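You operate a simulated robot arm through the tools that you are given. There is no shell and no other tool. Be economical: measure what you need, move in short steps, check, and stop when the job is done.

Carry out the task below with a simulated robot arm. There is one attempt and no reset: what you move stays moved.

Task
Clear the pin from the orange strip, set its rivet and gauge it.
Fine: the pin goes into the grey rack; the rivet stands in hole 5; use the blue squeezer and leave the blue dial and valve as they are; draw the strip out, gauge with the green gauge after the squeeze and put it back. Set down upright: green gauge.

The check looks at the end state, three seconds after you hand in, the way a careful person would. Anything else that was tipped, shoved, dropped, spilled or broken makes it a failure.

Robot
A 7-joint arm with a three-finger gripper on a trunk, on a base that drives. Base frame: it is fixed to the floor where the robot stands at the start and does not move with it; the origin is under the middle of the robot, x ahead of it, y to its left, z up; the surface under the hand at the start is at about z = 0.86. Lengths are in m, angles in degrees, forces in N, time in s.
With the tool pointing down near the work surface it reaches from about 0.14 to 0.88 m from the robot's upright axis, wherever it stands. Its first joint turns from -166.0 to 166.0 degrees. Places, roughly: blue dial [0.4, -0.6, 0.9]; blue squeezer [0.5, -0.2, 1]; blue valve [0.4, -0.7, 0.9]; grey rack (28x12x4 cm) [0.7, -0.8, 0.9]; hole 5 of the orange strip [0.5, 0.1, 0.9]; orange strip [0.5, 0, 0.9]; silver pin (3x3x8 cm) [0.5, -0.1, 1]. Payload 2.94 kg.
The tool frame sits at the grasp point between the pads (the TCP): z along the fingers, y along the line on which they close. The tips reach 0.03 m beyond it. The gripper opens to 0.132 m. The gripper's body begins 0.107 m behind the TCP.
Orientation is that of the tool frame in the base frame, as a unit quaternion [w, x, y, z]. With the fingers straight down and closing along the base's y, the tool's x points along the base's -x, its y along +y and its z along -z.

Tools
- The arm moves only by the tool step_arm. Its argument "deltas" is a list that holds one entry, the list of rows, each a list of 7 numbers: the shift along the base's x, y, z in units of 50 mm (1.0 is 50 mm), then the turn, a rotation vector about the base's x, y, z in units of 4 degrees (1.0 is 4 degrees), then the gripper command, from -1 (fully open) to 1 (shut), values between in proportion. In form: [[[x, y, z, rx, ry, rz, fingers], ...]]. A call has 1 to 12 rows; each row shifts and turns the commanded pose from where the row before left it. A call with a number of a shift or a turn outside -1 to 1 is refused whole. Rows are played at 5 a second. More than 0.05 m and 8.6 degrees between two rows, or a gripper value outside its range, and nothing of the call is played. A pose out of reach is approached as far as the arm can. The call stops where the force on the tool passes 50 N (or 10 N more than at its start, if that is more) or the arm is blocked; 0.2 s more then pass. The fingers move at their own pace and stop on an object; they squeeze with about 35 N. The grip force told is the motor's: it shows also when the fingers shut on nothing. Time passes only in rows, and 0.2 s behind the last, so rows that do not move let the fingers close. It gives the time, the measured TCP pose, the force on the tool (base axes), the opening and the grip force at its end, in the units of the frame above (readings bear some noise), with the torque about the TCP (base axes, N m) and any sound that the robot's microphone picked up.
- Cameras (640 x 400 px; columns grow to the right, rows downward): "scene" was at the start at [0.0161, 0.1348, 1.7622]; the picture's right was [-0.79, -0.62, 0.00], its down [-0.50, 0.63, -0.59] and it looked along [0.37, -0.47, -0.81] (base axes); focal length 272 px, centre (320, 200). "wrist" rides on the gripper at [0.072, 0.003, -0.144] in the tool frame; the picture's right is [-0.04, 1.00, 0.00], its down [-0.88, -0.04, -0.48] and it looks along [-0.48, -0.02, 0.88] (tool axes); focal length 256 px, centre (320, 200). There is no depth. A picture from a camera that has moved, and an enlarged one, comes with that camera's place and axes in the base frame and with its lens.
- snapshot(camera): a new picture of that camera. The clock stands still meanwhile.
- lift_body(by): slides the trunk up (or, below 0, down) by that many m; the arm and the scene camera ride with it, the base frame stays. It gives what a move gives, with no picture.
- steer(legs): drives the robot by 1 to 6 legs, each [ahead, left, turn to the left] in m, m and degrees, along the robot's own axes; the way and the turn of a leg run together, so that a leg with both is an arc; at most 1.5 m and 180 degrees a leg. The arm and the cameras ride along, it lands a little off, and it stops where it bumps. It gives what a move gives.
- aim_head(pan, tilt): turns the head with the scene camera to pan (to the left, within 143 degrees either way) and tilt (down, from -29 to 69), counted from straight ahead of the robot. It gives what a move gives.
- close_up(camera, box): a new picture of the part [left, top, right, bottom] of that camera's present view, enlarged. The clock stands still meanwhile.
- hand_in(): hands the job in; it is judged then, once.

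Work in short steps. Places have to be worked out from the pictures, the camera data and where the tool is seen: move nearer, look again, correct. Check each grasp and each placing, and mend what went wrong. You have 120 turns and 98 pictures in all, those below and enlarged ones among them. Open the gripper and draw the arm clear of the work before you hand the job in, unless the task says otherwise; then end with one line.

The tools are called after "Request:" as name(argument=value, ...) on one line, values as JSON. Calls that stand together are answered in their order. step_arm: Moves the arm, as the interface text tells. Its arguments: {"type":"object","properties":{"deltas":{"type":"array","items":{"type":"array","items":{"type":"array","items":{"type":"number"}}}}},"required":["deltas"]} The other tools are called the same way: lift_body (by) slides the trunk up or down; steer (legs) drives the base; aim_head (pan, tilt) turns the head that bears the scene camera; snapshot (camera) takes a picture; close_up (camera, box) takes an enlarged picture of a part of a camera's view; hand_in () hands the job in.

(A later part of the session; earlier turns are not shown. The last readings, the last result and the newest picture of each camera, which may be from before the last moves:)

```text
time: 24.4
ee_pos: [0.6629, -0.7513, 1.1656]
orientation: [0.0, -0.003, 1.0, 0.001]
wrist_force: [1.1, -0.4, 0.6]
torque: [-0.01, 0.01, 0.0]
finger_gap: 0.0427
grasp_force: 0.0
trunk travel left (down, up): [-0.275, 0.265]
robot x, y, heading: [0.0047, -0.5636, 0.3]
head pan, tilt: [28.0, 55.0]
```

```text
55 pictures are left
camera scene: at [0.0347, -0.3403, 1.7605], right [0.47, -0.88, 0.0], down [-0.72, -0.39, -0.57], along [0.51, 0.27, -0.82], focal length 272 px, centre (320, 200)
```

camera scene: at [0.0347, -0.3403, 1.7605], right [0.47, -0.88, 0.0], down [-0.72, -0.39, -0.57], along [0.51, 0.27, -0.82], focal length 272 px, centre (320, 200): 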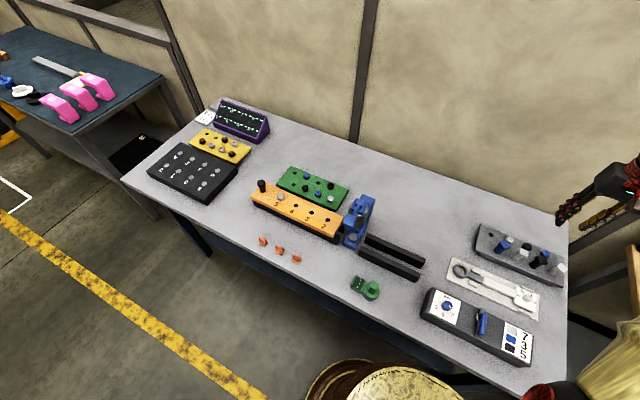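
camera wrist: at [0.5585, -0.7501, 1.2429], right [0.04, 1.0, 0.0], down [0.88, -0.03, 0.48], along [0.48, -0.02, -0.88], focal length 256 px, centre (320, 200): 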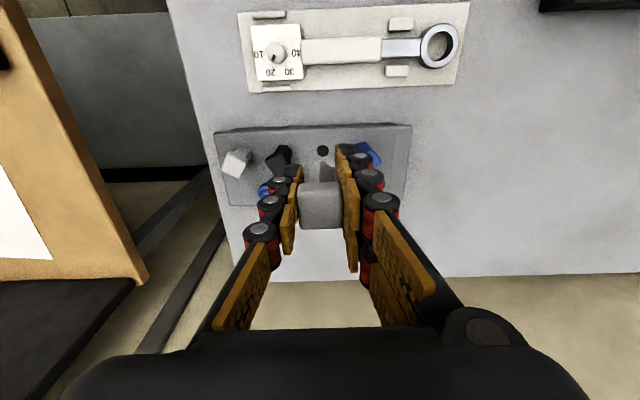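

Request:
close_up(camera="scene", box=[310, 180, 430, 300])

Request:
close_up(camera="scene", box=[230, 160, 370, 250])

```text
3.33 times, centred on (370, 240) of scene
camera zoom: at [0.0347, -0.3403, 1.7605], right [0.47, -0.88, 0.0], down [-0.72, -0.39, -0.57], along [0.51, 0.27, -0.82], focal length 906 px, centre (153, 67)
```

zoom: 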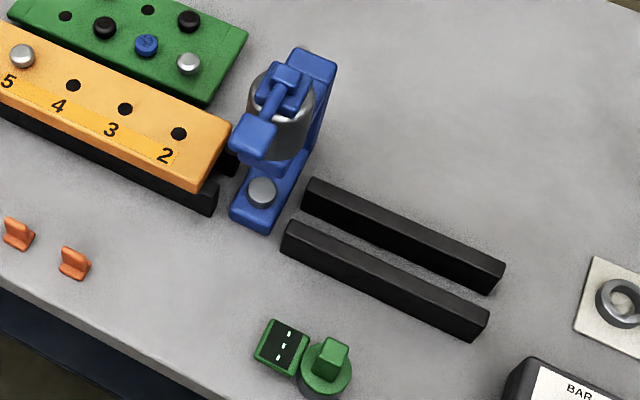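

```text
4.44 times, centred on (300, 205) of scene
camera zoom: at [0.0347, -0.3403, 1.7605], right [0.47, -0.88, 0.0], down [-0.72, -0.39, -0.57], along [0.51, 0.27, -0.82], focal length 1208 px, centre (409, 178)
```

zoom: 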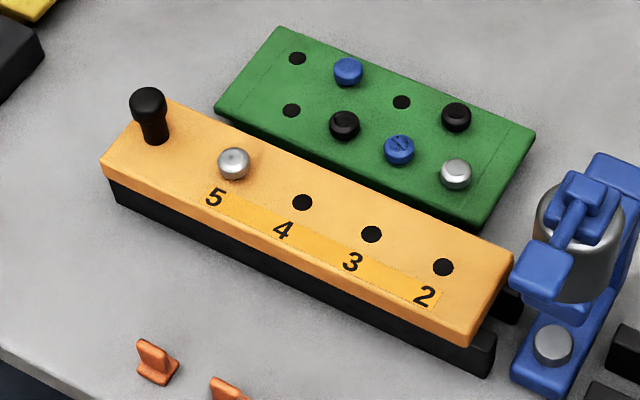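

Strip, squeezer (lever handle ≈ (0.394, −0.237, 1.15), ram over (0.478, −0.24)), knob top ≈ (0.474, 0.131, 0.995). I raise the arm and drive back left.

Request:
step_arm(deltas=[[[-0.3, 0, 0.9, 0, 0, 0, -1], [-0.3, 0, 0.9, 0, 0, 0, -1], [-0.6, 0, 0.6, 0, 0, 0, -1], [0, 0, 0, 0, 0, 0, -1]]])

Request:
steer(legs=[[0, 0.5, 0]])

```text
time: 25.4
ee_pos: [0.6064, -0.7497, 1.2845]
orientation: [0.0, -0.002, 1.0, 0.0]
wrist_force: [0.4, 0.4, -0.4]
torque: [-0.03, -0.02, -0.03]
finger_gap: 0.1137
grasp_force: 0.1
trunk travel left (down, up): [-0.275, 0.265]
robot x, y, heading: [0.0041, -0.5681, 0.4]
head pan, tilt: [28.0, 55.0]
```

```text
time: 28.3
ee_pos: [0.603, -0.2436, 1.2838]
orientation: [0.0, -0.007, 1.0, 0.0]
wrist_force: [-0.3, -0.6, -0.2]
torque: [-0.04, -0.01, -0.01]
finger_gap: 0.1319
grasp_force: 0.1
trunk travel left (down, up): [-0.275, 0.265]
robot x, y, heading: [-0.0048, -0.0645, 0.8]
head pan, tilt: [28.0, 55.0]
```

I swing over to the knob while turning the hand −90° so it closes along x, with the camera on the +y side.

Request:
step_arm(deltas=[[[-0.215, 0.62, 0, 0, 0, -0.94, -1], [-0.215, 0.62, 0, 0, 0, -0.94, -1], [-0.215, 0.62, 0, 0, 0, -0.94, -1], [-0.215, 0.62, 0, 0, 0, -0.94, -1], [-0.215, 0.62, 0, 0, 0, -0.94, -1], [-0.215, 0.62, 0, 0, 0, -0.94, -1], [-0.215, 0.62, 0, 0, 0, -0.94, -1], [-0.215, 0.62, 0, 0, 0, -0.94, -1], [-0.215, 0.62, 0, 0, 0, -0.94, -1], [-0.215, 0.62, 0, 0, 0, -0.94, -1], [-0.215, 0.62, 0, 0, 0, -0.94, -1], [-0.215, 0.62, 0, 0, 0, -0.94, -1]]])

Request:
step_arm(deltas=[[[0, 0, -0.2, 0, 0, -0.94, -1], [0, 0, -0.2, 0, 0, -0.94, -1], [0, 0, -0.2, 0, 0, -0.94, -1], [0, 0, -0.2, 0, 0, -0.94, -1], [0, 0, -0.2, 0, 0, -0.94, -0.4], [0, 0, -0.2, 0, 0, -0.94, -0.4], [0, 0, -0.2, 0, 0, -0.94, -0.4], [0, 0, -0.2, 0, 0, -0.94, -0.4], [0, 0, -0.2, 0, 0, -0.94, -0.4], [0, 0, -0.2, 0, 0, -0.94, -0.4], [0, 0, -0.2, 0, 0, -0.94, -0.4], [0, 0, -0.2, 0, 0, -0.94, -0.4]]])

Request:
snapshot(camera="wrist")

```text
time: 30.9
ee_pos: [0.4745, 0.1288, 1.2883]
orientation: [0.0, 0.378, 0.926, 0.0]
wrist_force: [0.8, 0.6, -0.5]
torque: [0.0, 0.01, 0.02]
finger_gap: 0.1319
grasp_force: 0.2
trunk travel left (down, up): [-0.275, 0.265]
robot x, y, heading: [-0.0013, -0.062, 0.6]
head pan, tilt: [28.0, 55.0]
```

```text
time: 33.5
ee_pos: [0.4733, 0.1264, 1.1654]
orientation: [0.0, 0.704, 0.711, 0.0]
wrist_force: [-0.1, -1.4, 0.4]
torque: [0.0, -0.03, 0.02]
finger_gap: 0.0925
grasp_force: 0.1
trunk travel left (down, up): [-0.275, 0.265]
robot x, y, heading: [-0.0031, -0.063, 0.7]
head pan, tilt: [28.0, 55.0]
```

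```text
52 pictures are left
camera wrist: at [0.4758, 0.2007, 1.3081], right [1.0, -0.03, 0.0], down [-0.03, -0.88, 0.48], along [-0.02, -0.48, -0.88], focal length 256 px, centre (320, 200)
```

wrist: 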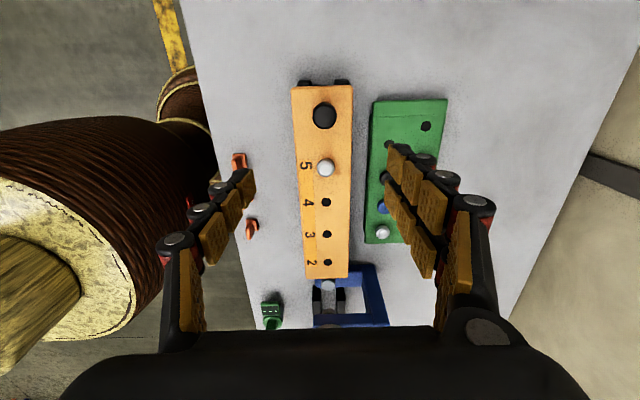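

Knob is at about (0.478, 0.14). I tilt the hand 20° so it leans away from the squeezer, and descend partway.

Request:
step_arm(deltas=[[[0, 0.06, -0.3, -1, 0, 0, -0.1], [0, 0.06, -0.3, -1, 0, 0, -0.1], [0, 0.06, -0.3, -1, 0, 0, -0.1], [0.05, 0.06, -0.3, -1, 0, 0, -0.1], [0.05, 0.03, -0.3, -1, 0, 0, -0.1], [0, 0, 0, 0, 0, 0, -0.1]]])

Request:
snapshot(camera="wrist")

```text
time: 34.9
ee_pos: [0.4777, 0.1425, 1.0892]
orientation: [0.123, 0.693, 0.7, -0.125]
wrist_force: [0.0, 0.6, -0.6]
torque: [-0.03, 0.01, 0.03]
finger_gap: 0.0726
grasp_force: 0.1
trunk travel left (down, up): [-0.275, 0.265]
robot x, y, heading: [-0.0069, -0.064, 1.0]
head pan, tilt: [28.0, 55.0]
```

```text
51 pictures are left
camera wrist: at [0.4802, 0.2592, 1.199], right [1.0, -0.03, 0.01], down [-0.03, -0.66, 0.75], along [-0.02, -0.75, -0.66], focal length 256 px, centre (320, 200)
```

wrist: 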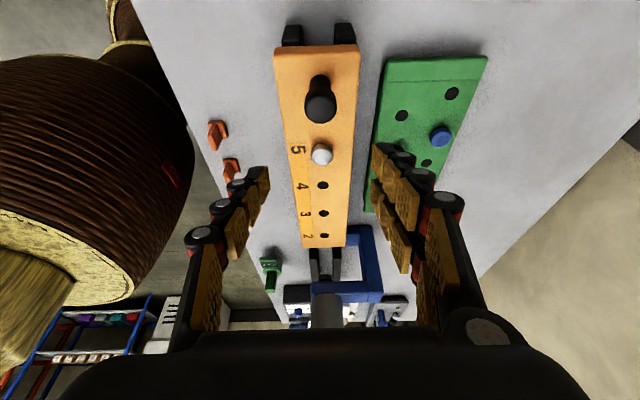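

The knob is centred at (0.478, 0.142). I descend to z≈0.975 and close.

Request:
step_arm(deltas=[[[0, 0, -0.8, 0, 0, 0, -0.1], [0, 0, -0.8, 0, 0, 0, -0.1], [0, 0, -0.6, 0, 0, 0, -0.1], [0, 0, 0, 0, 0, 0, -0.1], [0, 0, 0, 0, 0, 0, 1], [0, 0, 0, 0, 0, 0, 1], [0, 0, 0, 0, 0, 0, 1], [0, 0, 0, 0, 0, 0, 1]]])

Request:
snapshot(camera="wrist")

```text
time: 36.7
ee_pos: [0.4793, 0.1433, 0.979]
orientation: [0.122, 0.693, 0.7, -0.123]
wrist_force: [8.4, -0.8, -1.0]
torque: [0.04, 0.01, 0.21]
finger_gap: 0.0281
grasp_force: 22.6
trunk travel left (down, up): [-0.275, 0.265]
robot x, y, heading: [-0.0065, -0.0669, 0.4]
head pan, tilt: [28.0, 55.0]
```

```text
50 pictures are left
camera wrist: at [0.4815, 0.2611, 1.0892], right [1.0, -0.03, 0.01], down [-0.03, -0.66, 0.75], along [-0.02, -0.75, -0.66], focal length 256 px, centre (320, 200)
```

wrist: 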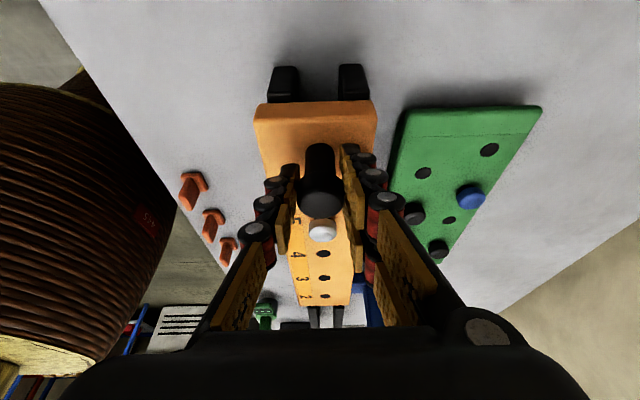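

Gripped on the knob. I slide the strip towards the squeezer by 0.15 m and look.

Request:
step_arm(deltas=[[[-0.02, 0, 0, 0, 0, 0, 1], [0, -0.3, 0, 0, 0, 0, 1], [0, -0.4, 0, 0, 0, 0, 1], [0, -0.5, 0, 0, 0, 0, 1], [0, -0.6, 0, 0, 0, 0, 1], [0, -0.6, 0, 0, 0, 0, 1], [0, -0.6, 0, 0, 0, 0, 1]]])

Request:
snapshot(camera="wrist")

Request:
snapshot(camera="scene")

```text
time: 38.3
ee_pos: [0.4798, -0.0114, 0.9788]
orientation: [0.12, 0.693, 0.7, -0.127]
wrist_force: [3.7, -3.1, -35.6]
torque: [0.43, 0.01, 0.07]
finger_gap: 0.0277
grasp_force: 45.0
trunk travel left (down, up): [-0.275, 0.265]
robot x, y, heading: [-0.0037, -0.0635, 1.0]
head pan, tilt: [28.0, 55.0]
```

```text
49 pictures are left
camera wrist: at [0.4825, 0.1065, 1.0894], right [1.0, -0.03, 0.0], down [-0.02, -0.66, 0.75], along [-0.02, -0.75, -0.66], focal length 256 px, centre (320, 200)
```

wrist: 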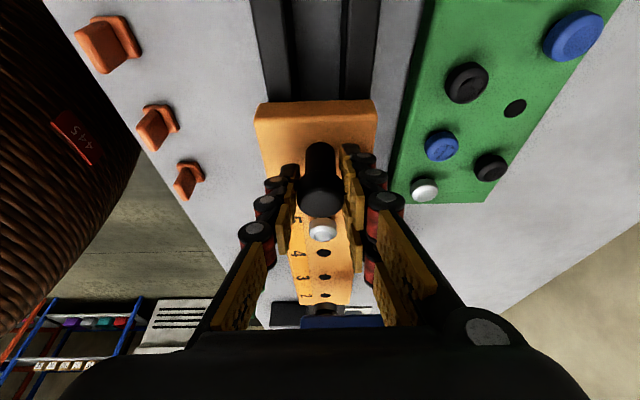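

```text
48 pictures are left
camera scene: at [0.0308, 0.1615, 1.7602], right [0.48, -0.88, 0.0], down [-0.72, -0.39, -0.57], along [0.5, 0.28, -0.82], focal length 272 px, centre (320, 200)
```

scene: 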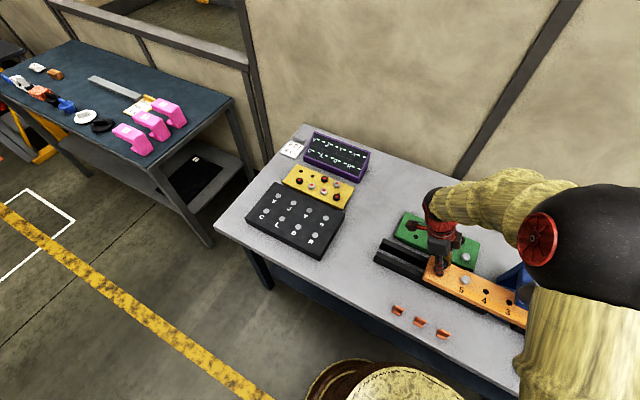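

The strip slid 0.15 m but the tool now feels −36 N in z (it seems to be pulling up). I lower slightly to relieve it.

Request:
step_arm(deltas=[[[0, 0, -0.03, 0, 0, 0, 1], [0, 0, 0, 0, 0, 0, 1]]])

```text
time: 38.9
ee_pos: [0.4798, -0.0092, 0.9797]
orientation: [0.121, 0.693, 0.699, -0.126]
wrist_force: [-5.6, -1.5, -23.2]
torque: [-0.53, 0.24, 0.02]
finger_gap: 0.0279
grasp_force: 44.4
trunk travel left (down, up): [-0.275, 0.265]
robot x, y, heading: [-0.0025, -0.067, 0.7]
head pan, tilt: [28.0, 55.0]
```

Request:
step_arm(deltas=[[[0, 0, -0.05, 0, 0, 0, 1], [0, 0, 0, 0, 0, 0, 1]]])

```text
time: 39.5
ee_pos: [0.4794, -0.0073, 0.9791]
orientation: [0.123, 0.693, 0.7, -0.122]
wrist_force: [-7.7, -1.7, 12.2]
torque: [-0.87, 0.4, -0.09]
finger_gap: 0.0277
grasp_force: 44.8
trunk travel left (down, up): [-0.275, 0.265]
robot x, y, heading: [-0.0025, -0.0684, 0.8]
head pan, tilt: [28.0, 55.0]
```

Relieved. Estimated ram axis y≈−0.236 and rivet 0.078 m ahead of the knob, so the target knob y is about −0.158. I slide on to −0.11 and look.

Request:
step_arm(deltas=[[[-0.02, -0.4, 0, 0, 0, 0, 1], [0, -0.4, 0, 0, 0, 0, 1], [0, -0.4, 0, 0, 0, 0, 1], [0, -0.4, 0, 0, 0, 0, 1], [0, -0.4, 0, 0, 0, 0, 1], [0, 0, 0, 0, 0, 0, 1]]])

Request:
snapshot(camera="wrist")

Request:
aim_head(pan=-25, tilt=50)

Request:
snapshot(camera="scene")

```text
time: 40.9
ee_pos: [0.478, -0.1077, 0.9756]
orientation: [0.124, 0.693, 0.7, -0.122]
wrist_force: [32.6, -0.2, 19.7]
torque: [0.18, -0.12, 0.24]
finger_gap: 0.0287
grasp_force: 44.3
trunk travel left (down, up): [-0.275, 0.265]
robot x, y, heading: [-0.0035, -0.0618, 0.9]
head pan, tilt: [28.0, 55.0]
```

```text
47 pictures are left
camera wrist: at [0.4805, 0.0109, 1.0856], right [1.0, -0.03, 0.02], down [-0.03, -0.66, 0.75], along [-0.01, -0.75, -0.66], focal length 256 px, centre (320, 200)
```

wrist: 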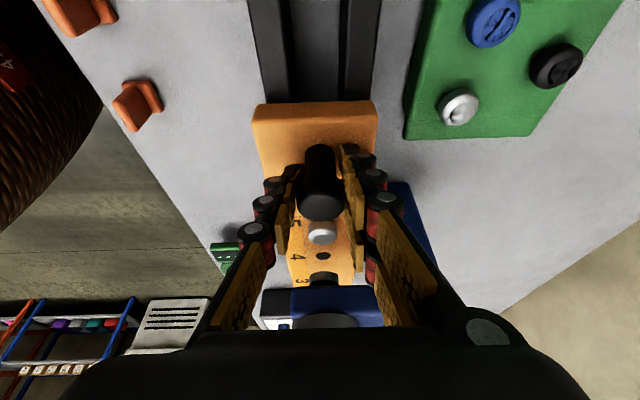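

```text
time: 42.1
ee_pos: [0.4797, -0.1055, 0.9752]
orientation: [0.122, 0.693, 0.7, -0.121]
wrist_force: [35.2, -2.7, 13.4]
torque: [-0.13, -0.03, 0.2]
finger_gap: 0.0289
grasp_force: 44.8
trunk travel left (down, up): [-0.275, 0.265]
robot x, y, heading: [-0.0051, -0.0656, 0.7]
head pan, tilt: [-25.0, 50.0]
```

```text
46 pictures are left
camera scene: at [0.0386, 0.0954, 1.7669], right [-0.41, -0.91, 0.0], down [-0.7, 0.31, -0.64], along [0.58, -0.26, -0.77], focal length 272 px, centre (320, 200)
```

scene: 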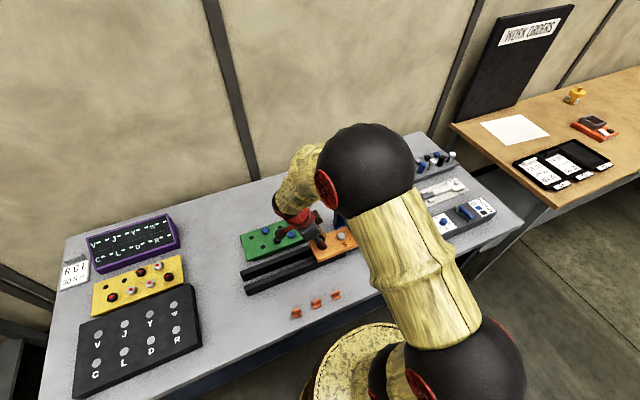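

A +35 N side force in x shows the hand is ~4 mm off the rail line towards −x. I relieve it, then advance in small steps.

Request:
step_arm(deltas=[[[0.08, 0, 0.02, 0, 0, 0, 1], [0, 0, 0, 0, 0, 0, 1]]])

```text
time: 42.7
ee_pos: [0.4783, -0.1077, 0.9752]
orientation: [0.121, 0.693, 0.7, -0.124]
wrist_force: [20.3, 2.0, 9.9]
torque: [0.13, -0.1, 0.0]
finger_gap: 0.0288
grasp_force: 45.5
trunk travel left (down, up): [-0.275, 0.265]
robot x, y, heading: [-0.0007, -0.0645, 0.6]
head pan, tilt: [-25.0, 50.0]
```

Request:
step_arm(deltas=[[[0.07, -0.1, 0.02, 0, 0, 0, 1], [0, -0.2, 0, 0, 0, 0, 1], [0, -0.2, 0, 0, 0, 0, 1], [0, 0, 0, 0, 0, 0, 1]]])

Request:
close_up(camera="wrist", box=[230, 190, 410, 340])

```text
time: 43.7
ee_pos: [0.4793, -0.1334, 0.9762]
orientation: [0.12, 0.694, 0.699, -0.127]
wrist_force: [-21.0, 2.7, -3.3]
torque: [-0.49, 0.13, -0.05]
finger_gap: 0.0282
grasp_force: 44.8
trunk travel left (down, up): [-0.275, 0.265]
robot x, y, heading: [-0.0036, -0.067, 0.6]
head pan, tilt: [-25.0, 50.0]
```

```text
2.67 times, centred on (320, 265) of wrist
camera zoom: at [0.4822, -0.0152, 1.0855], right [1.0, -0.03, 0.01], down [-0.03, -0.66, 0.75], along [-0.02, -0.75, -0.66], focal length 683 px, centre (320, 27)
```

zoom: 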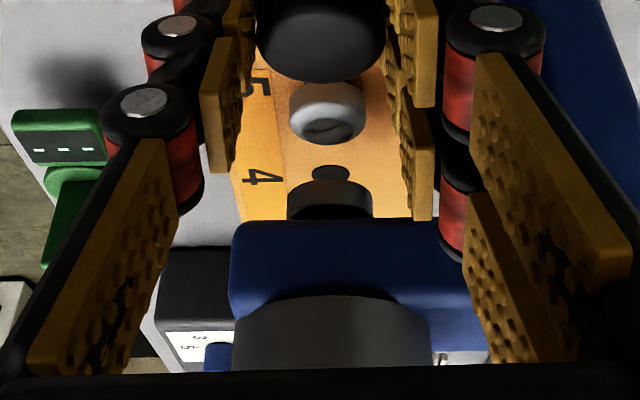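

Excellent view: rivet about to go under the dark ram die. I ease the x offset and advance ~20 mm in small steps.

Request:
step_arm(deltas=[[[-0.06, 0, 0, 0, 0, 0, 1], [0, -0.14, 0, 0, 0, 0, 1], [0, -0.14, 0, 0, 0, 0, 1], [0, -0.12, 0, 0, 0, 0, 1], [0, 0, 0, 0, 0, 0, 1]]])

Request:
close_up(camera="wrist", box=[230, 190, 410, 340])

```text
time: 44.9
ee_pos: [0.4798, -0.154, 0.9766]
orientation: [0.122, 0.693, 0.7, -0.124]
wrist_force: [-21.2, -1.8, -26.1]
torque: [-0.24, -0.06, 0.0]
finger_gap: 0.0276
grasp_force: 45.1
trunk travel left (down, up): [-0.275, 0.265]
robot x, y, heading: [-0.0072, -0.0637, 0.8]
head pan, tilt: [-25.0, 50.0]
```

```text
2.67 times, centred on (320, 265) of wrist
camera zoom: at [0.4818, -0.0351, 1.0867], right [1.0, -0.03, 0.01], down [-0.03, -0.66, 0.75], along [-0.02, -0.75, -0.66], focal length 683 px, centre (320, 27)
```

zoom: 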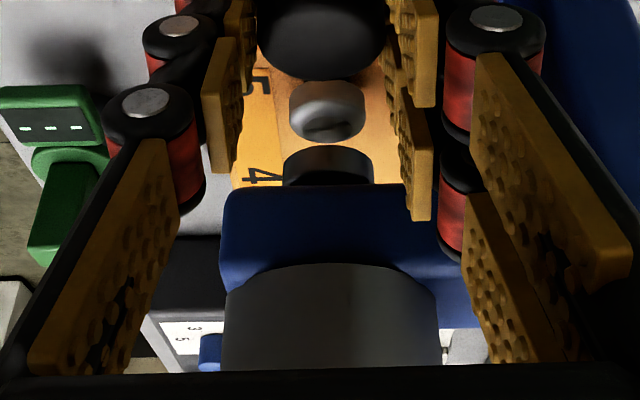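

Triangulation puts the die at y≈−0.233 and, by displacement, the rivet at ≈−0.232. I relieve, release the knob, and withdraw along the tool axis to check from the side.

Request:
step_arm(deltas=[[[-0.04, 0, -0.05, 0, 0, 0, 1], [0, 0, 0, 0, 0, 0, 0.2], [0, 0, 0, 0, 0, 0, 0.0], [0, 0, 0, 0, 0, 0, -0.1], [0, 0, 0, 0, 0, 0, -0.1], [0, 0.15, 0.4, 0, 0, 0, -0.1], [0, 0.25, 0.7, 0, 0, 0, -0.1], [0, 0.3, 0.8, 0, 0, 0, -0.1], [0, 0.3, 0.8, 0, 0, 0, -0.1], [0, 0.3, 0.8, 0, 0, 0, -0.1]]])

Request:
snapshot(camera="wrist")

```text
time: 47.1
ee_pos: [0.4796, -0.0859, 1.1503]
orientation: [0.122, 0.693, 0.7, -0.123]
wrist_force: [0.1, -0.2, 0.1]
torque: [0.0, -0.01, 0.02]
finger_gap: 0.0726
grasp_force: 0.0
trunk travel left (down, up): [-0.275, 0.265]
robot x, y, heading: [-0.0034, -0.0638, 0.7]
head pan, tilt: [-25.0, 50.0]
```

```text
43 pictures are left
camera wrist: at [0.4818, 0.0319, 1.2596], right [1.0, -0.03, 0.01], down [-0.03, -0.66, 0.75], along [-0.02, -0.75, -0.66], focal length 256 px, centre (320, 200)
```

wrist: 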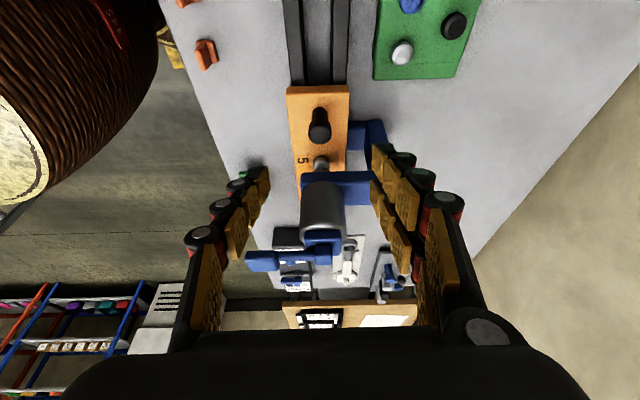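

The strip is in place and the knob is released. I now raise the arm over the squeezer to its right side while undoing the tilt and turn, so the head can see.

Request:
step_arm(deltas=[[[0, 0.2, 0.8, 1, 0, 0, 0], [0, 0.2, 0.8, 1, 0, 0, 0], [0, 0, 0.8, 1, 0, 0, 0], [0, 0, 0.8, 1, 0, 0, 0], [0, 0, 0.8, 1, 0, 0, 0], [0, 0, 0, 0, 0, 0.98, 0], [0, 0, 0, 0, 0, 0.98, 0], [0, 0, 0, 0, 0, 0.98, 0], [0, 0, 0, 0, 0, 0.98, 0], [0, 0, 0, 0, 0, 0.98, 0], [0, 0, 0, 0, 0, 0.98, 0], [0, 0, 0, 0, 0, 0.98, 0]]])

Request:
step_arm(deltas=[[[0.1, -0.6, 0, 0, 0, 0.98, 1], [0.1, -0.6, 0, 0, 0, 0.98, 1], [0.1, -0.6, 0, 0, 0, 0.98, 1], [0.1, -0.6, 0, 0, 0, 0.98, 1], [0.1, -0.6, 0, 0, 0, 0.98, 1], [0.1, -0.6, 0, 0, 0, 0.98, 1], [0.1, -0.6, 0, 0, 0, 0.98, 1], [0.1, -0.6, 0, 0, 0, 0.98, 1], [0.1, -0.6, 0, 0, 0, 0.98, 1], [0.1, -0.6, 0, 0, 0, 0.98, 1], [0, -0.6, 0, 0, 0, 0.98, 1], [0, -0.6, 0, 0, 0, 0.98, 1]]])

Request:
aim_head(pan=-35, tilt=52)

Request:
snapshot(camera="scene")

```text
time: 49.7
ee_pos: [0.4782, -0.0674, 1.3498]
orientation: [0.0, 0.516, 0.857, 0.0]
wrist_force: [0.4, -0.1, 0.0]
torque: [0.01, 0.01, -0.03]
finger_gap: 0.0663
grasp_force: 0.0
trunk travel left (down, up): [-0.275, 0.265]
robot x, y, heading: [-0.0037, -0.0657, 0.5]
head pan, tilt: [-25.0, 50.0]
```

```text
time: 52.3
ee_pos: [0.5276, -0.4295, 1.3494]
orientation: [-0.001, 0.13, 0.992, 0.001]
wrist_force: [0.5, 0.6, 0.3]
torque: [0.03, 0.0, 0.02]
finger_gap: 0.0
grasp_force: 28.2
trunk travel left (down, up): [-0.275, 0.265]
robot x, y, heading: [-0.0048, -0.0669, 0.8]
head pan, tilt: [-25.0, 50.0]
```

```text
time: 53.1
ee_pos: [0.5287, -0.4296, 1.3503]
orientation: [0.001, 0.13, 0.991, 0.0]
wrist_force: [-0.4, 0.6, 1.3]
torque: [0.05, 0.0, -0.02]
finger_gap: 0.0
grasp_force: 28.6
trunk travel left (down, up): [-0.275, 0.265]
robot x, y, heading: [-0.0026, -0.0658, 0.7]
head pan, tilt: [-35.0, 52.0]
```

```text
42 pictures are left
camera scene: at [0.0273, 0.0844, 1.7644], right [-0.56, -0.83, 0.0], down [-0.65, 0.44, -0.62], along [0.51, -0.35, -0.79], focal length 272 px, centre (320, 200)
```

scene: 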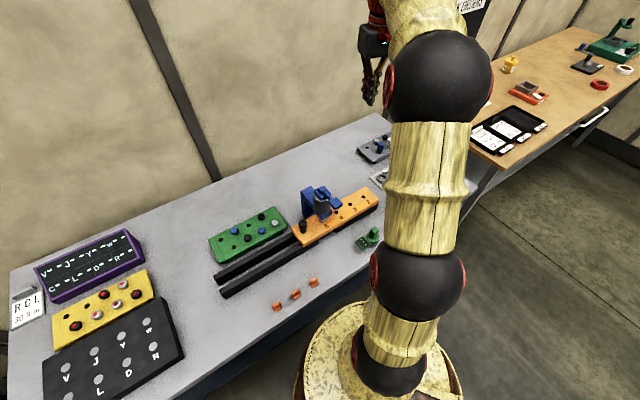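

Request:
close_up(camera="scene", box=[285, 175, 365, 255])

```text
5.00 times, centred on (325, 215) of scene
camera zoom: at [0.0273, 0.0844, 1.7644], right [-0.56, -0.83, 0.0], down [-0.65, 0.44, -0.62], along [0.51, -0.35, -0.79], focal length 1359 px, centre (295, 125)
```

zoom: 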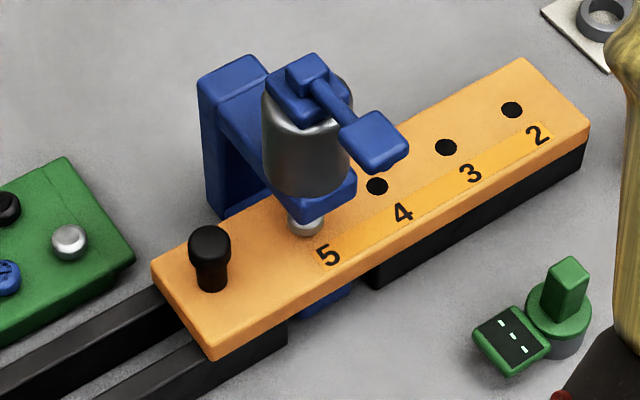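

Rivet lies on the ram axis within ~1–2 mm. Now I bring the closed fingers above the lever handle (≈(0.392, −0.232, 1.145)).

Request:
step_arm(deltas=[[[-0.467, 0.66, 0, 0, 0, 0.75, 1], [-0.467, 0.66, 0, 0, 0, 0.75, 1], [-0.467, 0.66, 0, 0, 0, 0.75, 1], [-0.467, 0.66, -0.3, 0, 0, 0.75, 1], [-0.467, 0.66, -0.6, 0, 0, 0.75, 1], [-0.467, 0.66, -0.6, 0, 0, 0, 1], [0, 0, -0.6, 0, 0, 0, 1], [0, 0, 0, 0, 0, 0, 1]]])

Request:
snapshot(camera="wrist")

Request:
close_up(camera="scene", box=[275, 135, 375, 255])

```text
refused: row 5 steps farther than a row can; nothing moved
```

```text
40 pictures are left
camera wrist: at [0.4585, -0.4065, 1.494], right [0.3, 0.95, 0.0], down [0.84, -0.26, 0.48], along [0.45, -0.14, -0.88], focal length 256 px, centre (320, 200)
```

wrist: 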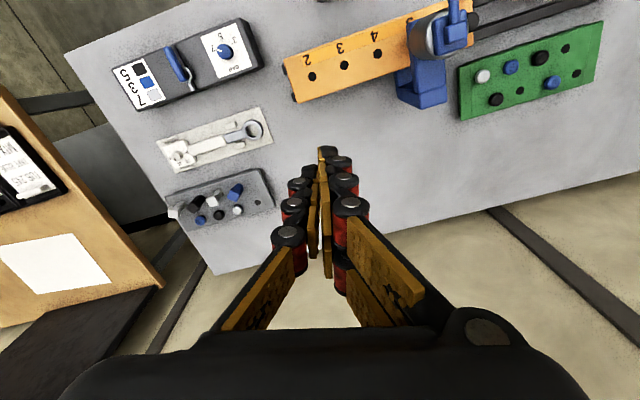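

```text
3.33 times, centred on (325, 195) of scene
camera zoom: at [0.0273, 0.0844, 1.7644], right [-0.56, -0.83, 0.0], down [-0.65, 0.44, -0.62], along [0.51, -0.35, -0.79], focal length 906 px, centre (303, 217)
```

zoom: 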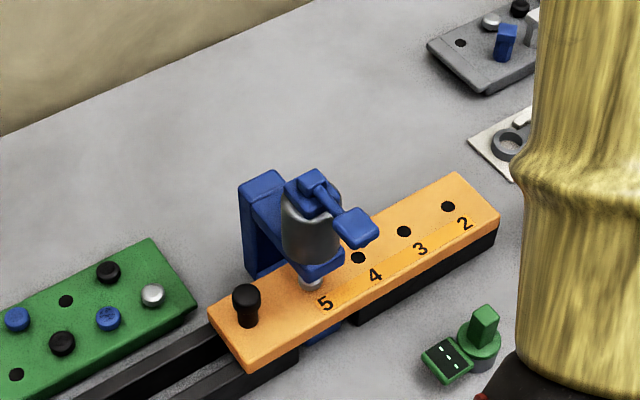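

One row was too long; I repeat it with shorter rows.

Request:
step_arm(deltas=[[[-0.467, 0.66, 0, 0, 0, 0.75, 1], [-0.467, 0.66, 0, 0, 0, 0.75, 1], [-0.467, 0.66, 0, 0, 0, 0.75, 1], [-0.467, 0.66, 0, 0, 0, 0.75, 1], [-0.467, 0.66, 0, 0, 0, 0.75, 1], [-0.467, 0.66, 0, 0, 0, 0, 1], [0, 0, -0.8, 0, 0, 0, 1], [0, 0, -0.8, 0, 0, 0, 1], [0, 0, -0.5, 0, 0, 0, 1], [0, 0, 0, 0, 0, 0, 1]]])

Request:
snapshot(camera="wrist")

Request:
close_up(camera="scene", box=[275, 135, 375, 255])

```text
time: 55.3
ee_pos: [0.3906, -0.2275, 1.2488]
orientation: [0.0, 0.0, 1.0, 0.0]
wrist_force: [0.0, 0.9, -1.0]
torque: [0.0, 0.03, -0.02]
finger_gap: 0.0
grasp_force: 28.9
trunk travel left (down, up): [-0.275, 0.265]
robot x, y, heading: [-0.0019, -0.0693, 0.6]
head pan, tilt: [-35.0, 52.0]
```

```text
38 pictures are left
camera wrist: at [0.317, -0.2229, 1.3906], right [0.04, 1.0, 0.0], down [0.88, -0.04, 0.48], along [0.48, -0.02, -0.88], focal length 256 px, centre (320, 200)
```

wrist: 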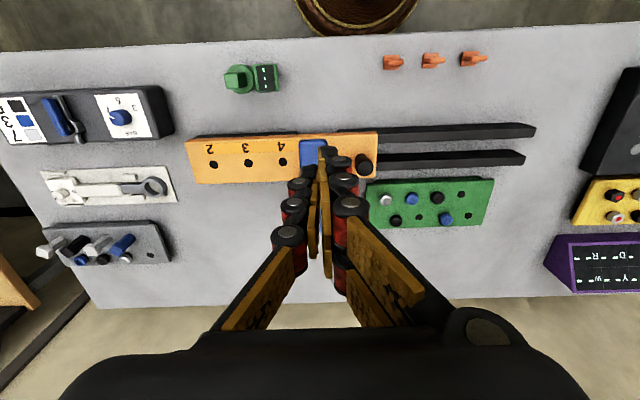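

```text
3.33 times, centred on (325, 195) of scene
camera zoom: at [0.0271, 0.0845, 1.7644], right [-0.56, -0.83, 0.0], down [-0.65, 0.44, -0.62], along [0.51, -0.35, -0.79], focal length 906 px, centre (303, 217)
```

zoom: 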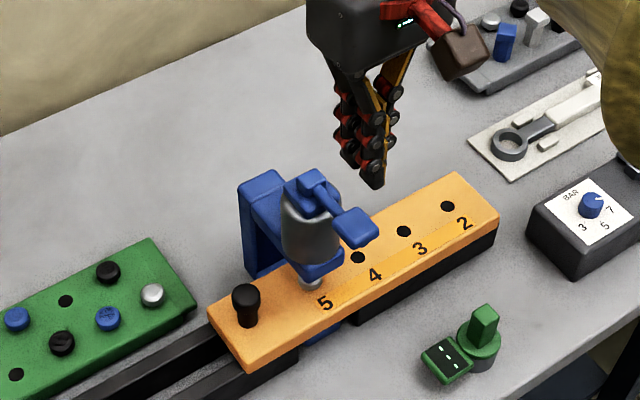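

Handle centre ≈ (0.40, −0.233, 1.13). I move down onto it and press in small rows, watching force and sound.

Request:
step_arm(deltas=[[[0.05, -0.1, -0.6, 0, 0, 0, 1], [0, 0, -0.6, 0, 0, 0, 1], [0, 0, -0.3, 0, 0, 0, 1], [0, 0, -0.2, 0, 0, 0, 1], [0, 0, -0.2, 0, 0, 0, 1], [0, 0, 0, 0, 0, 0, 1]]])

Request:
close_up(camera="scene", box=[275, 155, 375, 255])

```text
time: 56.7
ee_pos: [0.3914, -0.2329, 1.151]
orientation: [0.0, 0.0, 1.0, 0.001]
wrist_force: [0.5, -0.4, 0.2]
torque: [-0.01, -0.01, 0.01]
finger_gap: 0.0
grasp_force: 28.5
trunk travel left (down, up): [-0.275, 0.265]
robot x, y, heading: [-0.0046, -0.0702, 0.6]
head pan, tilt: [-35.0, 52.0]
```

```text
4.00 times, centred on (325, 205) of scene
camera zoom: at [0.0271, 0.0846, 1.7643], right [-0.56, -0.83, 0.0], down [-0.65, 0.44, -0.62], along [0.51, -0.35, -0.79], focal length 1087 px, centre (300, 180)
```

zoom: 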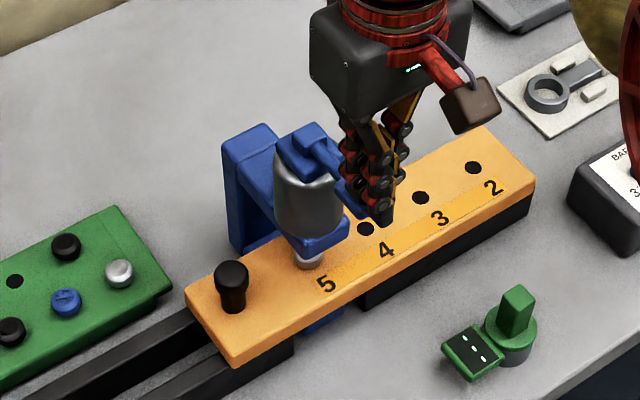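

No contact: the tips are just in front of the handle. Re-triangulated handle ≈ (0.409, −0.233, 1.117). I raise, shift +18 mm in x and press again.

Request:
step_arm(deltas=[[[-0.1, 0, 0.4, 0, 0, 0, 1], [0, 0, 0.6, 0, 0, 0, 1], [0.46, 0, 0, 0, 0, 0, 1], [0, 0, -0.5, 0, 0, 0, 1], [0, 0, -0.2, 0, 0, 0, 1], [0, 0, -0.15, 0, 0, 0, 1], [0, 0, 0, 0, 0, 0, 1]]])

Request:
close_up(camera="scene", box=[275, 155, 375, 255])

```text
time: 58.3
ee_pos: [0.4091, -0.2353, 1.1583]
orientation: [-0.001, 0.0, 1.0, 0.001]
wrist_force: [0.5, 0.2, 1.0]
torque: [0.0, -0.02, 0.0]
finger_gap: 0.0
grasp_force: 28.4
trunk travel left (down, up): [-0.275, 0.265]
robot x, y, heading: [-0.0066, -0.0637, 0.6]
head pan, tilt: [-35.0, 52.0]
```

```text
4.00 times, centred on (325, 205) of scene
camera zoom: at [0.0268, 0.0847, 1.7643], right [-0.56, -0.83, 0.0], down [-0.65, 0.44, -0.62], along [0.51, -0.35, -0.79], focal length 1087 px, centre (300, 180)
```

zoom: 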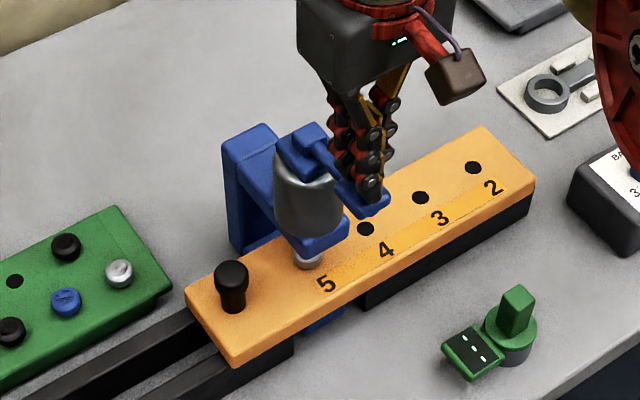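

The tips are now right over the handle. I press on down.

Request:
step_arm(deltas=[[[0, 0, -0.12, 0, 0, 0, 1], [0, 0, -0.12, 0, 0, 0, 1], [0, 0, -0.12, 0, 0, 0, 1], [0, 0, -0.12, 0, 0, 0, 1], [0, 0, -0.12, 0, 0, 0, 1], [0, 0, -0.12, 0, 0, 0, 1]]])

Request:
close_up(camera="scene", box=[275, 155, 375, 255])

```text
time: 59.8
ee_pos: [0.4106, -0.2352, 1.1294]
orientation: [0.007, 0.0, 1.0, -0.004]
wrist_force: [-7.4, 2.3, 24.6]
torque: [0.11, -0.22, 0.11]
finger_gap: 0.0001
grasp_force: 28.7
trunk travel left (down, up): [-0.275, 0.265]
robot x, y, heading: [-0.0051, -0.0658, 0.5]
head pan, tilt: [-35.0, 52.0]
stopped in row 6: the force on the tool passed its limit at 52 N (the readings are from after the stop); the commanded pose is now the measured one
```

```text
4.00 times, centred on (325, 205) of scene
camera zoom: at [0.0245, 0.0855, 1.7643], right [-0.56, -0.83, 0.0], down [-0.65, 0.44, -0.62], along [0.51, -0.35, -0.79], focal length 1087 px, centre (300, 180)
```

zoom: 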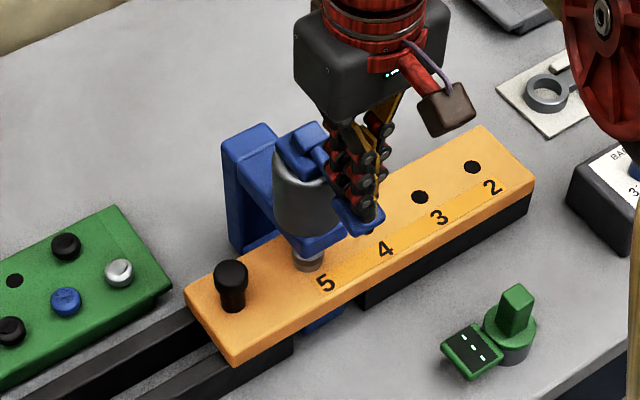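

The lever went down ~25–30 mm and then resisted at 52 N. I zoom in on the die and rivet.

Request:
close_up(camera="scene", box=[295, 175, 355, 235])

```text
6.67 times, centred on (325, 205) of scene
camera zoom: at [0.0245, 0.0855, 1.7643], right [-0.56, -0.83, 0.0], down [-0.65, 0.44, -0.62], along [0.51, -0.35, -0.79], focal length 1812 px, centre (287, 167)
```

zoom: 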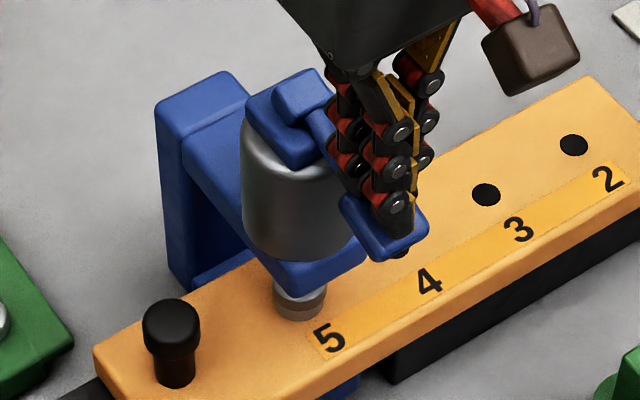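

The die has come down on the rivet. I press a bit further to make sure the stroke is complete.

Request:
step_arm(deltas=[[[0.03, 0, -0.06, 0, 0, 0, 1], [0.03, 0, -0.06, 0, 0, 0, 1], [0, 0, -0.06, 0, 0, 0, 1], [0, 0, -0.06, 0, 0, 0, 1], [0, 0, -0.06, 0, 0, 0, 1]]])

Request:
close_up(camera="scene", box=[295, 175, 355, 235])

```text
time: 60.2
ee_pos: [0.4138, -0.2354, 1.13]
orientation: [0.01, 0.0, 1.0, -0.004]
wrist_force: [-7.1, 1.8, 24.9]
torque: [0.13, -0.07, 0.11]
finger_gap: 0.0001
grasp_force: 28.5
trunk travel left (down, up): [-0.275, 0.265]
robot x, y, heading: [-0.0022, -0.0619, 0.5]
head pan, tilt: [-35.0, 52.0]
stopped in row 2: the force on the tool passed its limit at 55 N (the readings are from after the stop); the commanded pose is now the measured one
```

```text
6.67 times, centred on (325, 205) of scene
camera zoom: at [0.0244, 0.0856, 1.7643], right [-0.56, -0.83, 0.0], down [-0.65, 0.44, -0.62], along [0.51, -0.35, -0.79], focal length 1812 px, centre (287, 167)
```

zoom: 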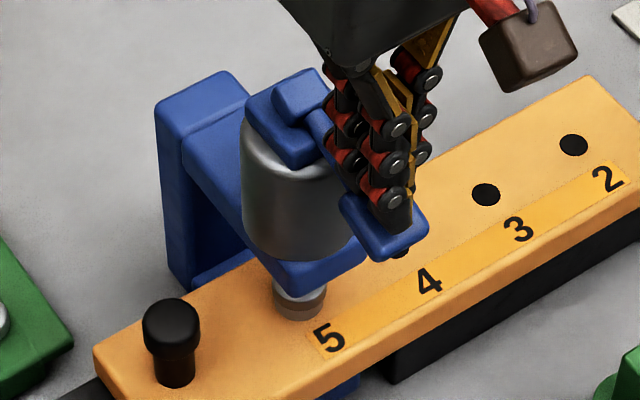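

The lever is at a hard stop. I raise the hand and look at the rivet and whether the lever returns.

Request:
step_arm(deltas=[[[0, 0, 0.2, 0, 0, 0, 1], [0, 0, 0.5, 0, 0, 0, 1], [0, 0, 0.9, 0, 0, 0, 1], [0, 0, 0.9, 0, 0, 0, 1], [0, 0, 0.9, 0, 0, 0, 1], [0, 0, 0.5, 0, 0, 0, 1]]])

Request:
close_up(camera="scene", box=[295, 175, 355, 235])

```text
time: 61.6
ee_pos: [0.4144, -0.2364, 1.3218]
orientation: [0.007, 0.0, 1.0, -0.003]
wrist_force: [-0.4, 0.4, 0.2]
torque: [0.0, -0.03, 0.01]
finger_gap: 0.0001
grasp_force: 28.7
trunk travel left (down, up): [-0.275, 0.265]
robot x, y, heading: [-0.0049, -0.0666, 0.7]
head pan, tilt: [-35.0, 52.0]
```

```text
6.67 times, centred on (325, 205) of scene
camera zoom: at [0.0264, 0.0848, 1.7643], right [-0.56, -0.83, 0.0], down [-0.65, 0.44, -0.62], along [0.51, -0.35, -0.79], focal length 1812 px, centre (287, 167)
```

zoom: 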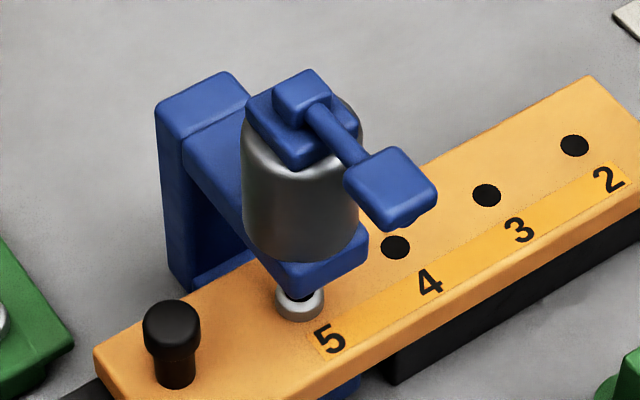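

The lever sprang back and the rivet head is flattened. Now I turn the hand again and go back to the knob to draw the strip out.

Request:
step_arm(deltas=[[[0.108, 0.283, 0.05, 0, 0, -0.94, 0], [0.108, 0.283, 0.05, 0, 0, -0.94, 0], [0.108, 0.283, 0.05, 0, 0, -0.94, 0], [0.108, 0.283, 0.05, 0, 0, -0.94, 0], [0.108, 0.283, 0.05, 0, 0, -0.94, 0], [0.108, 0.283, 0.05, 0, 0, -0.94, 0], [0.108, 0.283, 0.05, 0, 0, -0.94, 0], [0.108, 0.283, 0.05, 0, 0, -0.94, 0], [0.108, 0.283, 0.05, 0, 0, -0.94, 0], [0.108, 0.283, 0.05, 0, 0, -0.94, 0], [0.108, 0.283, 0.05, 0, 0, -0.94, 0], [0.108, 0.283, 0.05, 0, 0, -0.94, 0]]])

Request:
step_arm(deltas=[[[0, 0, 0, 0, 0, -0.93, -0.1], [0, 0, 0, 0, 0, -0.93, -0.1], [0, 0, 0, 0, 0, -0.93, -0.1], [0, 0, 0, 0, 0, -0.93, -0.1], [0, 0, 0, 0, 0, -0.93, -0.1], [0, 0, 0, 0, 0, -0.93, -0.1], [0, 0, 0, 0, 0, -0.93, -0.1], [0, 0, 0, 0, 0, -0.93, -0.1], [0, 0, 0, 0, 0, -0.93, -0.1], [0, 0, 0, 0, 0, -0.93, -0.1], [0, 0, 0, 0, 0, -0.93, -0.1], [0, 0, 0, 0, 0, -0.8, -0.1]]])

Request:
step_arm(deltas=[[[0, -0.08, -0.7, -1, 0, 0, -0.1], [0, -0.08, -0.7, -1, 0, 0, -0.1], [0, -0.08, -0.7, -1, 0, 0, -0.1], [0, -0.08, -0.7, -1, 0, 0, -0.1], [0, -0.08, -0.7, -1, 0, 0, -0.1], [0, 0, 0, 0, 0, 0, -0.1]]])

Request:
snapshot(camera="wrist")

```text
time: 64.2
ee_pos: [0.4808, -0.0673, 1.3505]
orientation: [0.005, 0.384, 0.923, -0.005]
wrist_force: [0.5, -0.1, 0.0]
torque: [-0.01, -0.02, 0.01]
finger_gap: 0.0661
grasp_force: 0.1
trunk travel left (down, up): [-0.275, 0.265]
robot x, y, heading: [-0.0052, -0.062, 0.5]
head pan, tilt: [-35.0, 52.0]
```

```text
time: 66.8
ee_pos: [0.4816, -0.0666, 1.3511]
orientation: [0.002, 0.703, 0.711, -0.008]
wrist_force: [0.7, -0.3, 1.0]
torque: [0.0, -0.01, 0.04]
finger_gap: 0.0727
grasp_force: 0.1
trunk travel left (down, up): [-0.275, 0.265]
robot x, y, heading: [-0.0044, -0.0666, 0.8]
head pan, tilt: [-35.0, 52.0]
```

```text
time: 68.2
ee_pos: [0.4801, -0.0833, 1.1746]
orientation: [0.125, 0.691, 0.7, -0.131]
wrist_force: [0.1, -0.4, -0.1]
torque: [0.0, -0.01, 0.0]
finger_gap: 0.0724
grasp_force: 0.1
trunk travel left (down, up): [-0.275, 0.265]
robot x, y, heading: [-0.0026, -0.0673, 0.7]
head pan, tilt: [-35.0, 52.0]
```

```text
30 pictures are left
camera wrist: at [0.4831, 0.0352, 1.283], right [1.0, -0.03, 0.0], down [-0.02, -0.65, 0.76], along [-0.02, -0.76, -0.65], focal length 256 px, centre (320, 200)
```

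wrist: 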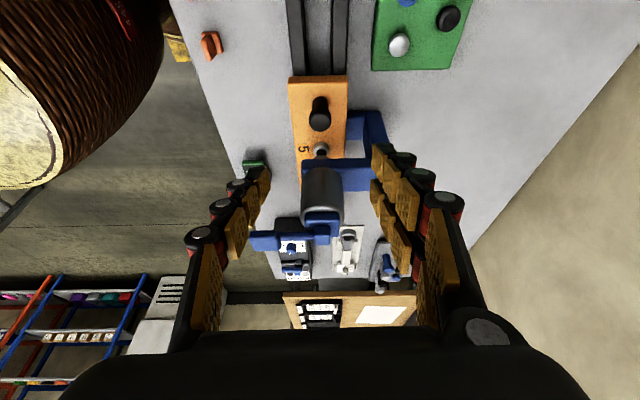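

Clear path as before; I go back down along the tool axis to the knob and grip it.

Request:
step_arm(deltas=[[[0, -0.284, -0.79, 0, 0, 0, -0.1], [0, -0.284, -0.79, 0, 0, 0, -0.1], [0, -0.284, -0.79, 0, 0, 0, -0.1], [0, -0.284, -0.79, 0, 0, 0, -0.1], [0, -0.284, -0.79, 0, 0, 0, -0.1], [0, 0, 0, 0, 0, 0, 1], [0, 0, 0, 0, 0, 0, 1], [0, 0, 0, 0, 0, 0, 1], [0, 0, 0, 0, 0, 0, 1]]])

```text
time: 70.2
ee_pos: [0.4787, -0.1578, 0.9804]
orientation: [0.124, 0.692, 0.699, -0.131]
wrist_force: [-1.8, -0.4, -0.4]
torque: [0.0, 0.0, 0.03]
finger_gap: 0.0281
grasp_force: 23.7
trunk travel left (down, up): [-0.275, 0.265]
robot x, y, heading: [-0.005, -0.0682, 0.7]
head pan, tilt: [-35.0, 52.0]
```

Gripped. I draw the strip out in stages.

Request:
step_arm(deltas=[[[0, 0.3, 0, 0, 0, 0, 1], [0, 0.4, 0, 0, 0, 0, 1], [0, 0.4, 0, 0, 0, 0, 1], [0, 0.5, 0, 0, 0, 0, 1], [0, 0.4, 0, 0, 0, 0, 1], [0, 0, 0, 0, 0, 0, 1]]])

```text
time: 71.7
ee_pos: [0.4801, -0.0566, 0.9799]
orientation: [0.125, 0.69, 0.7, -0.131]
wrist_force: [0.7, 1.0, 6.2]
torque: [0.14, 0.12, -0.07]
finger_gap: 0.028
grasp_force: 45.3
trunk travel left (down, up): [-0.275, 0.265]
robot x, y, heading: [-0.0049, -0.0664, 0.7]
head pan, tilt: [-35.0, 52.0]
```

Request:
step_arm(deltas=[[[0, 0.4, 0.01, 0, 0, 0, 1], [0, 0.5, 0, 0, 0, 0, 1], [0, 0.5, 0, 0, 0, 0, 1], [0, 0.5, 0, 0, 0, 0, 1], [0, 0, 0, 0, 0, 0, 1]]])

```text
time: 72.8
ee_pos: [0.4798, 0.0381, 0.9795]
orientation: [0.124, 0.691, 0.7, -0.131]
wrist_force: [14.4, -6.5, 1.3]
torque: [0.01, -0.31, 0.08]
finger_gap: 0.0282
grasp_force: 45.3
trunk travel left (down, up): [-0.275, 0.265]
robot x, y, heading: [-0.0046, -0.0672, 1.1]
head pan, tilt: [-35.0, 52.0]
```

Request:
step_arm(deltas=[[[0.02, 0.4, 0, 0, 0, 0, 1], [0, 0.5, 0, 0, 0, 0, 1], [0, 0.5, 0, 0, 0, 0, 1], [0, 0.4, 0, 0, 0, 0, 1], [0, 0.2, 0, 0, 0, 0, 1], [0, 0, 0, 0, 0, 0, 1]]])

Request:
snapshot(camera="wrist")

```text
time: 74.2
ee_pos: [0.4799, 0.137, 0.9802]
orientation: [0.125, 0.692, 0.699, -0.132]
wrist_force: [-1.1, 0.4, -0.7]
torque: [-0.54, 0.24, 0.04]
finger_gap: 0.0281
grasp_force: 45.1
trunk travel left (down, up): [-0.275, 0.265]
robot x, y, heading: [-0.0048, -0.0674, 0.5]
head pan, tilt: [-35.0, 52.0]
```

```text
29 pictures are left
camera wrist: at [0.4829, 0.2562, 1.0882], right [1.0, -0.03, 0.0], down [-0.02, -0.65, 0.76], along [-0.02, -0.76, -0.65], focal length 256 px, centre (320, 200)
```

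wrist: 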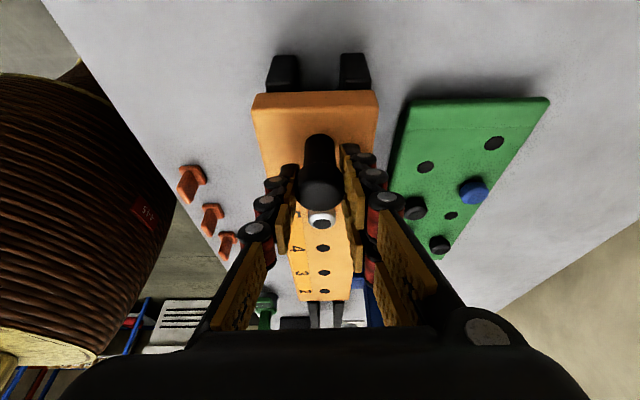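

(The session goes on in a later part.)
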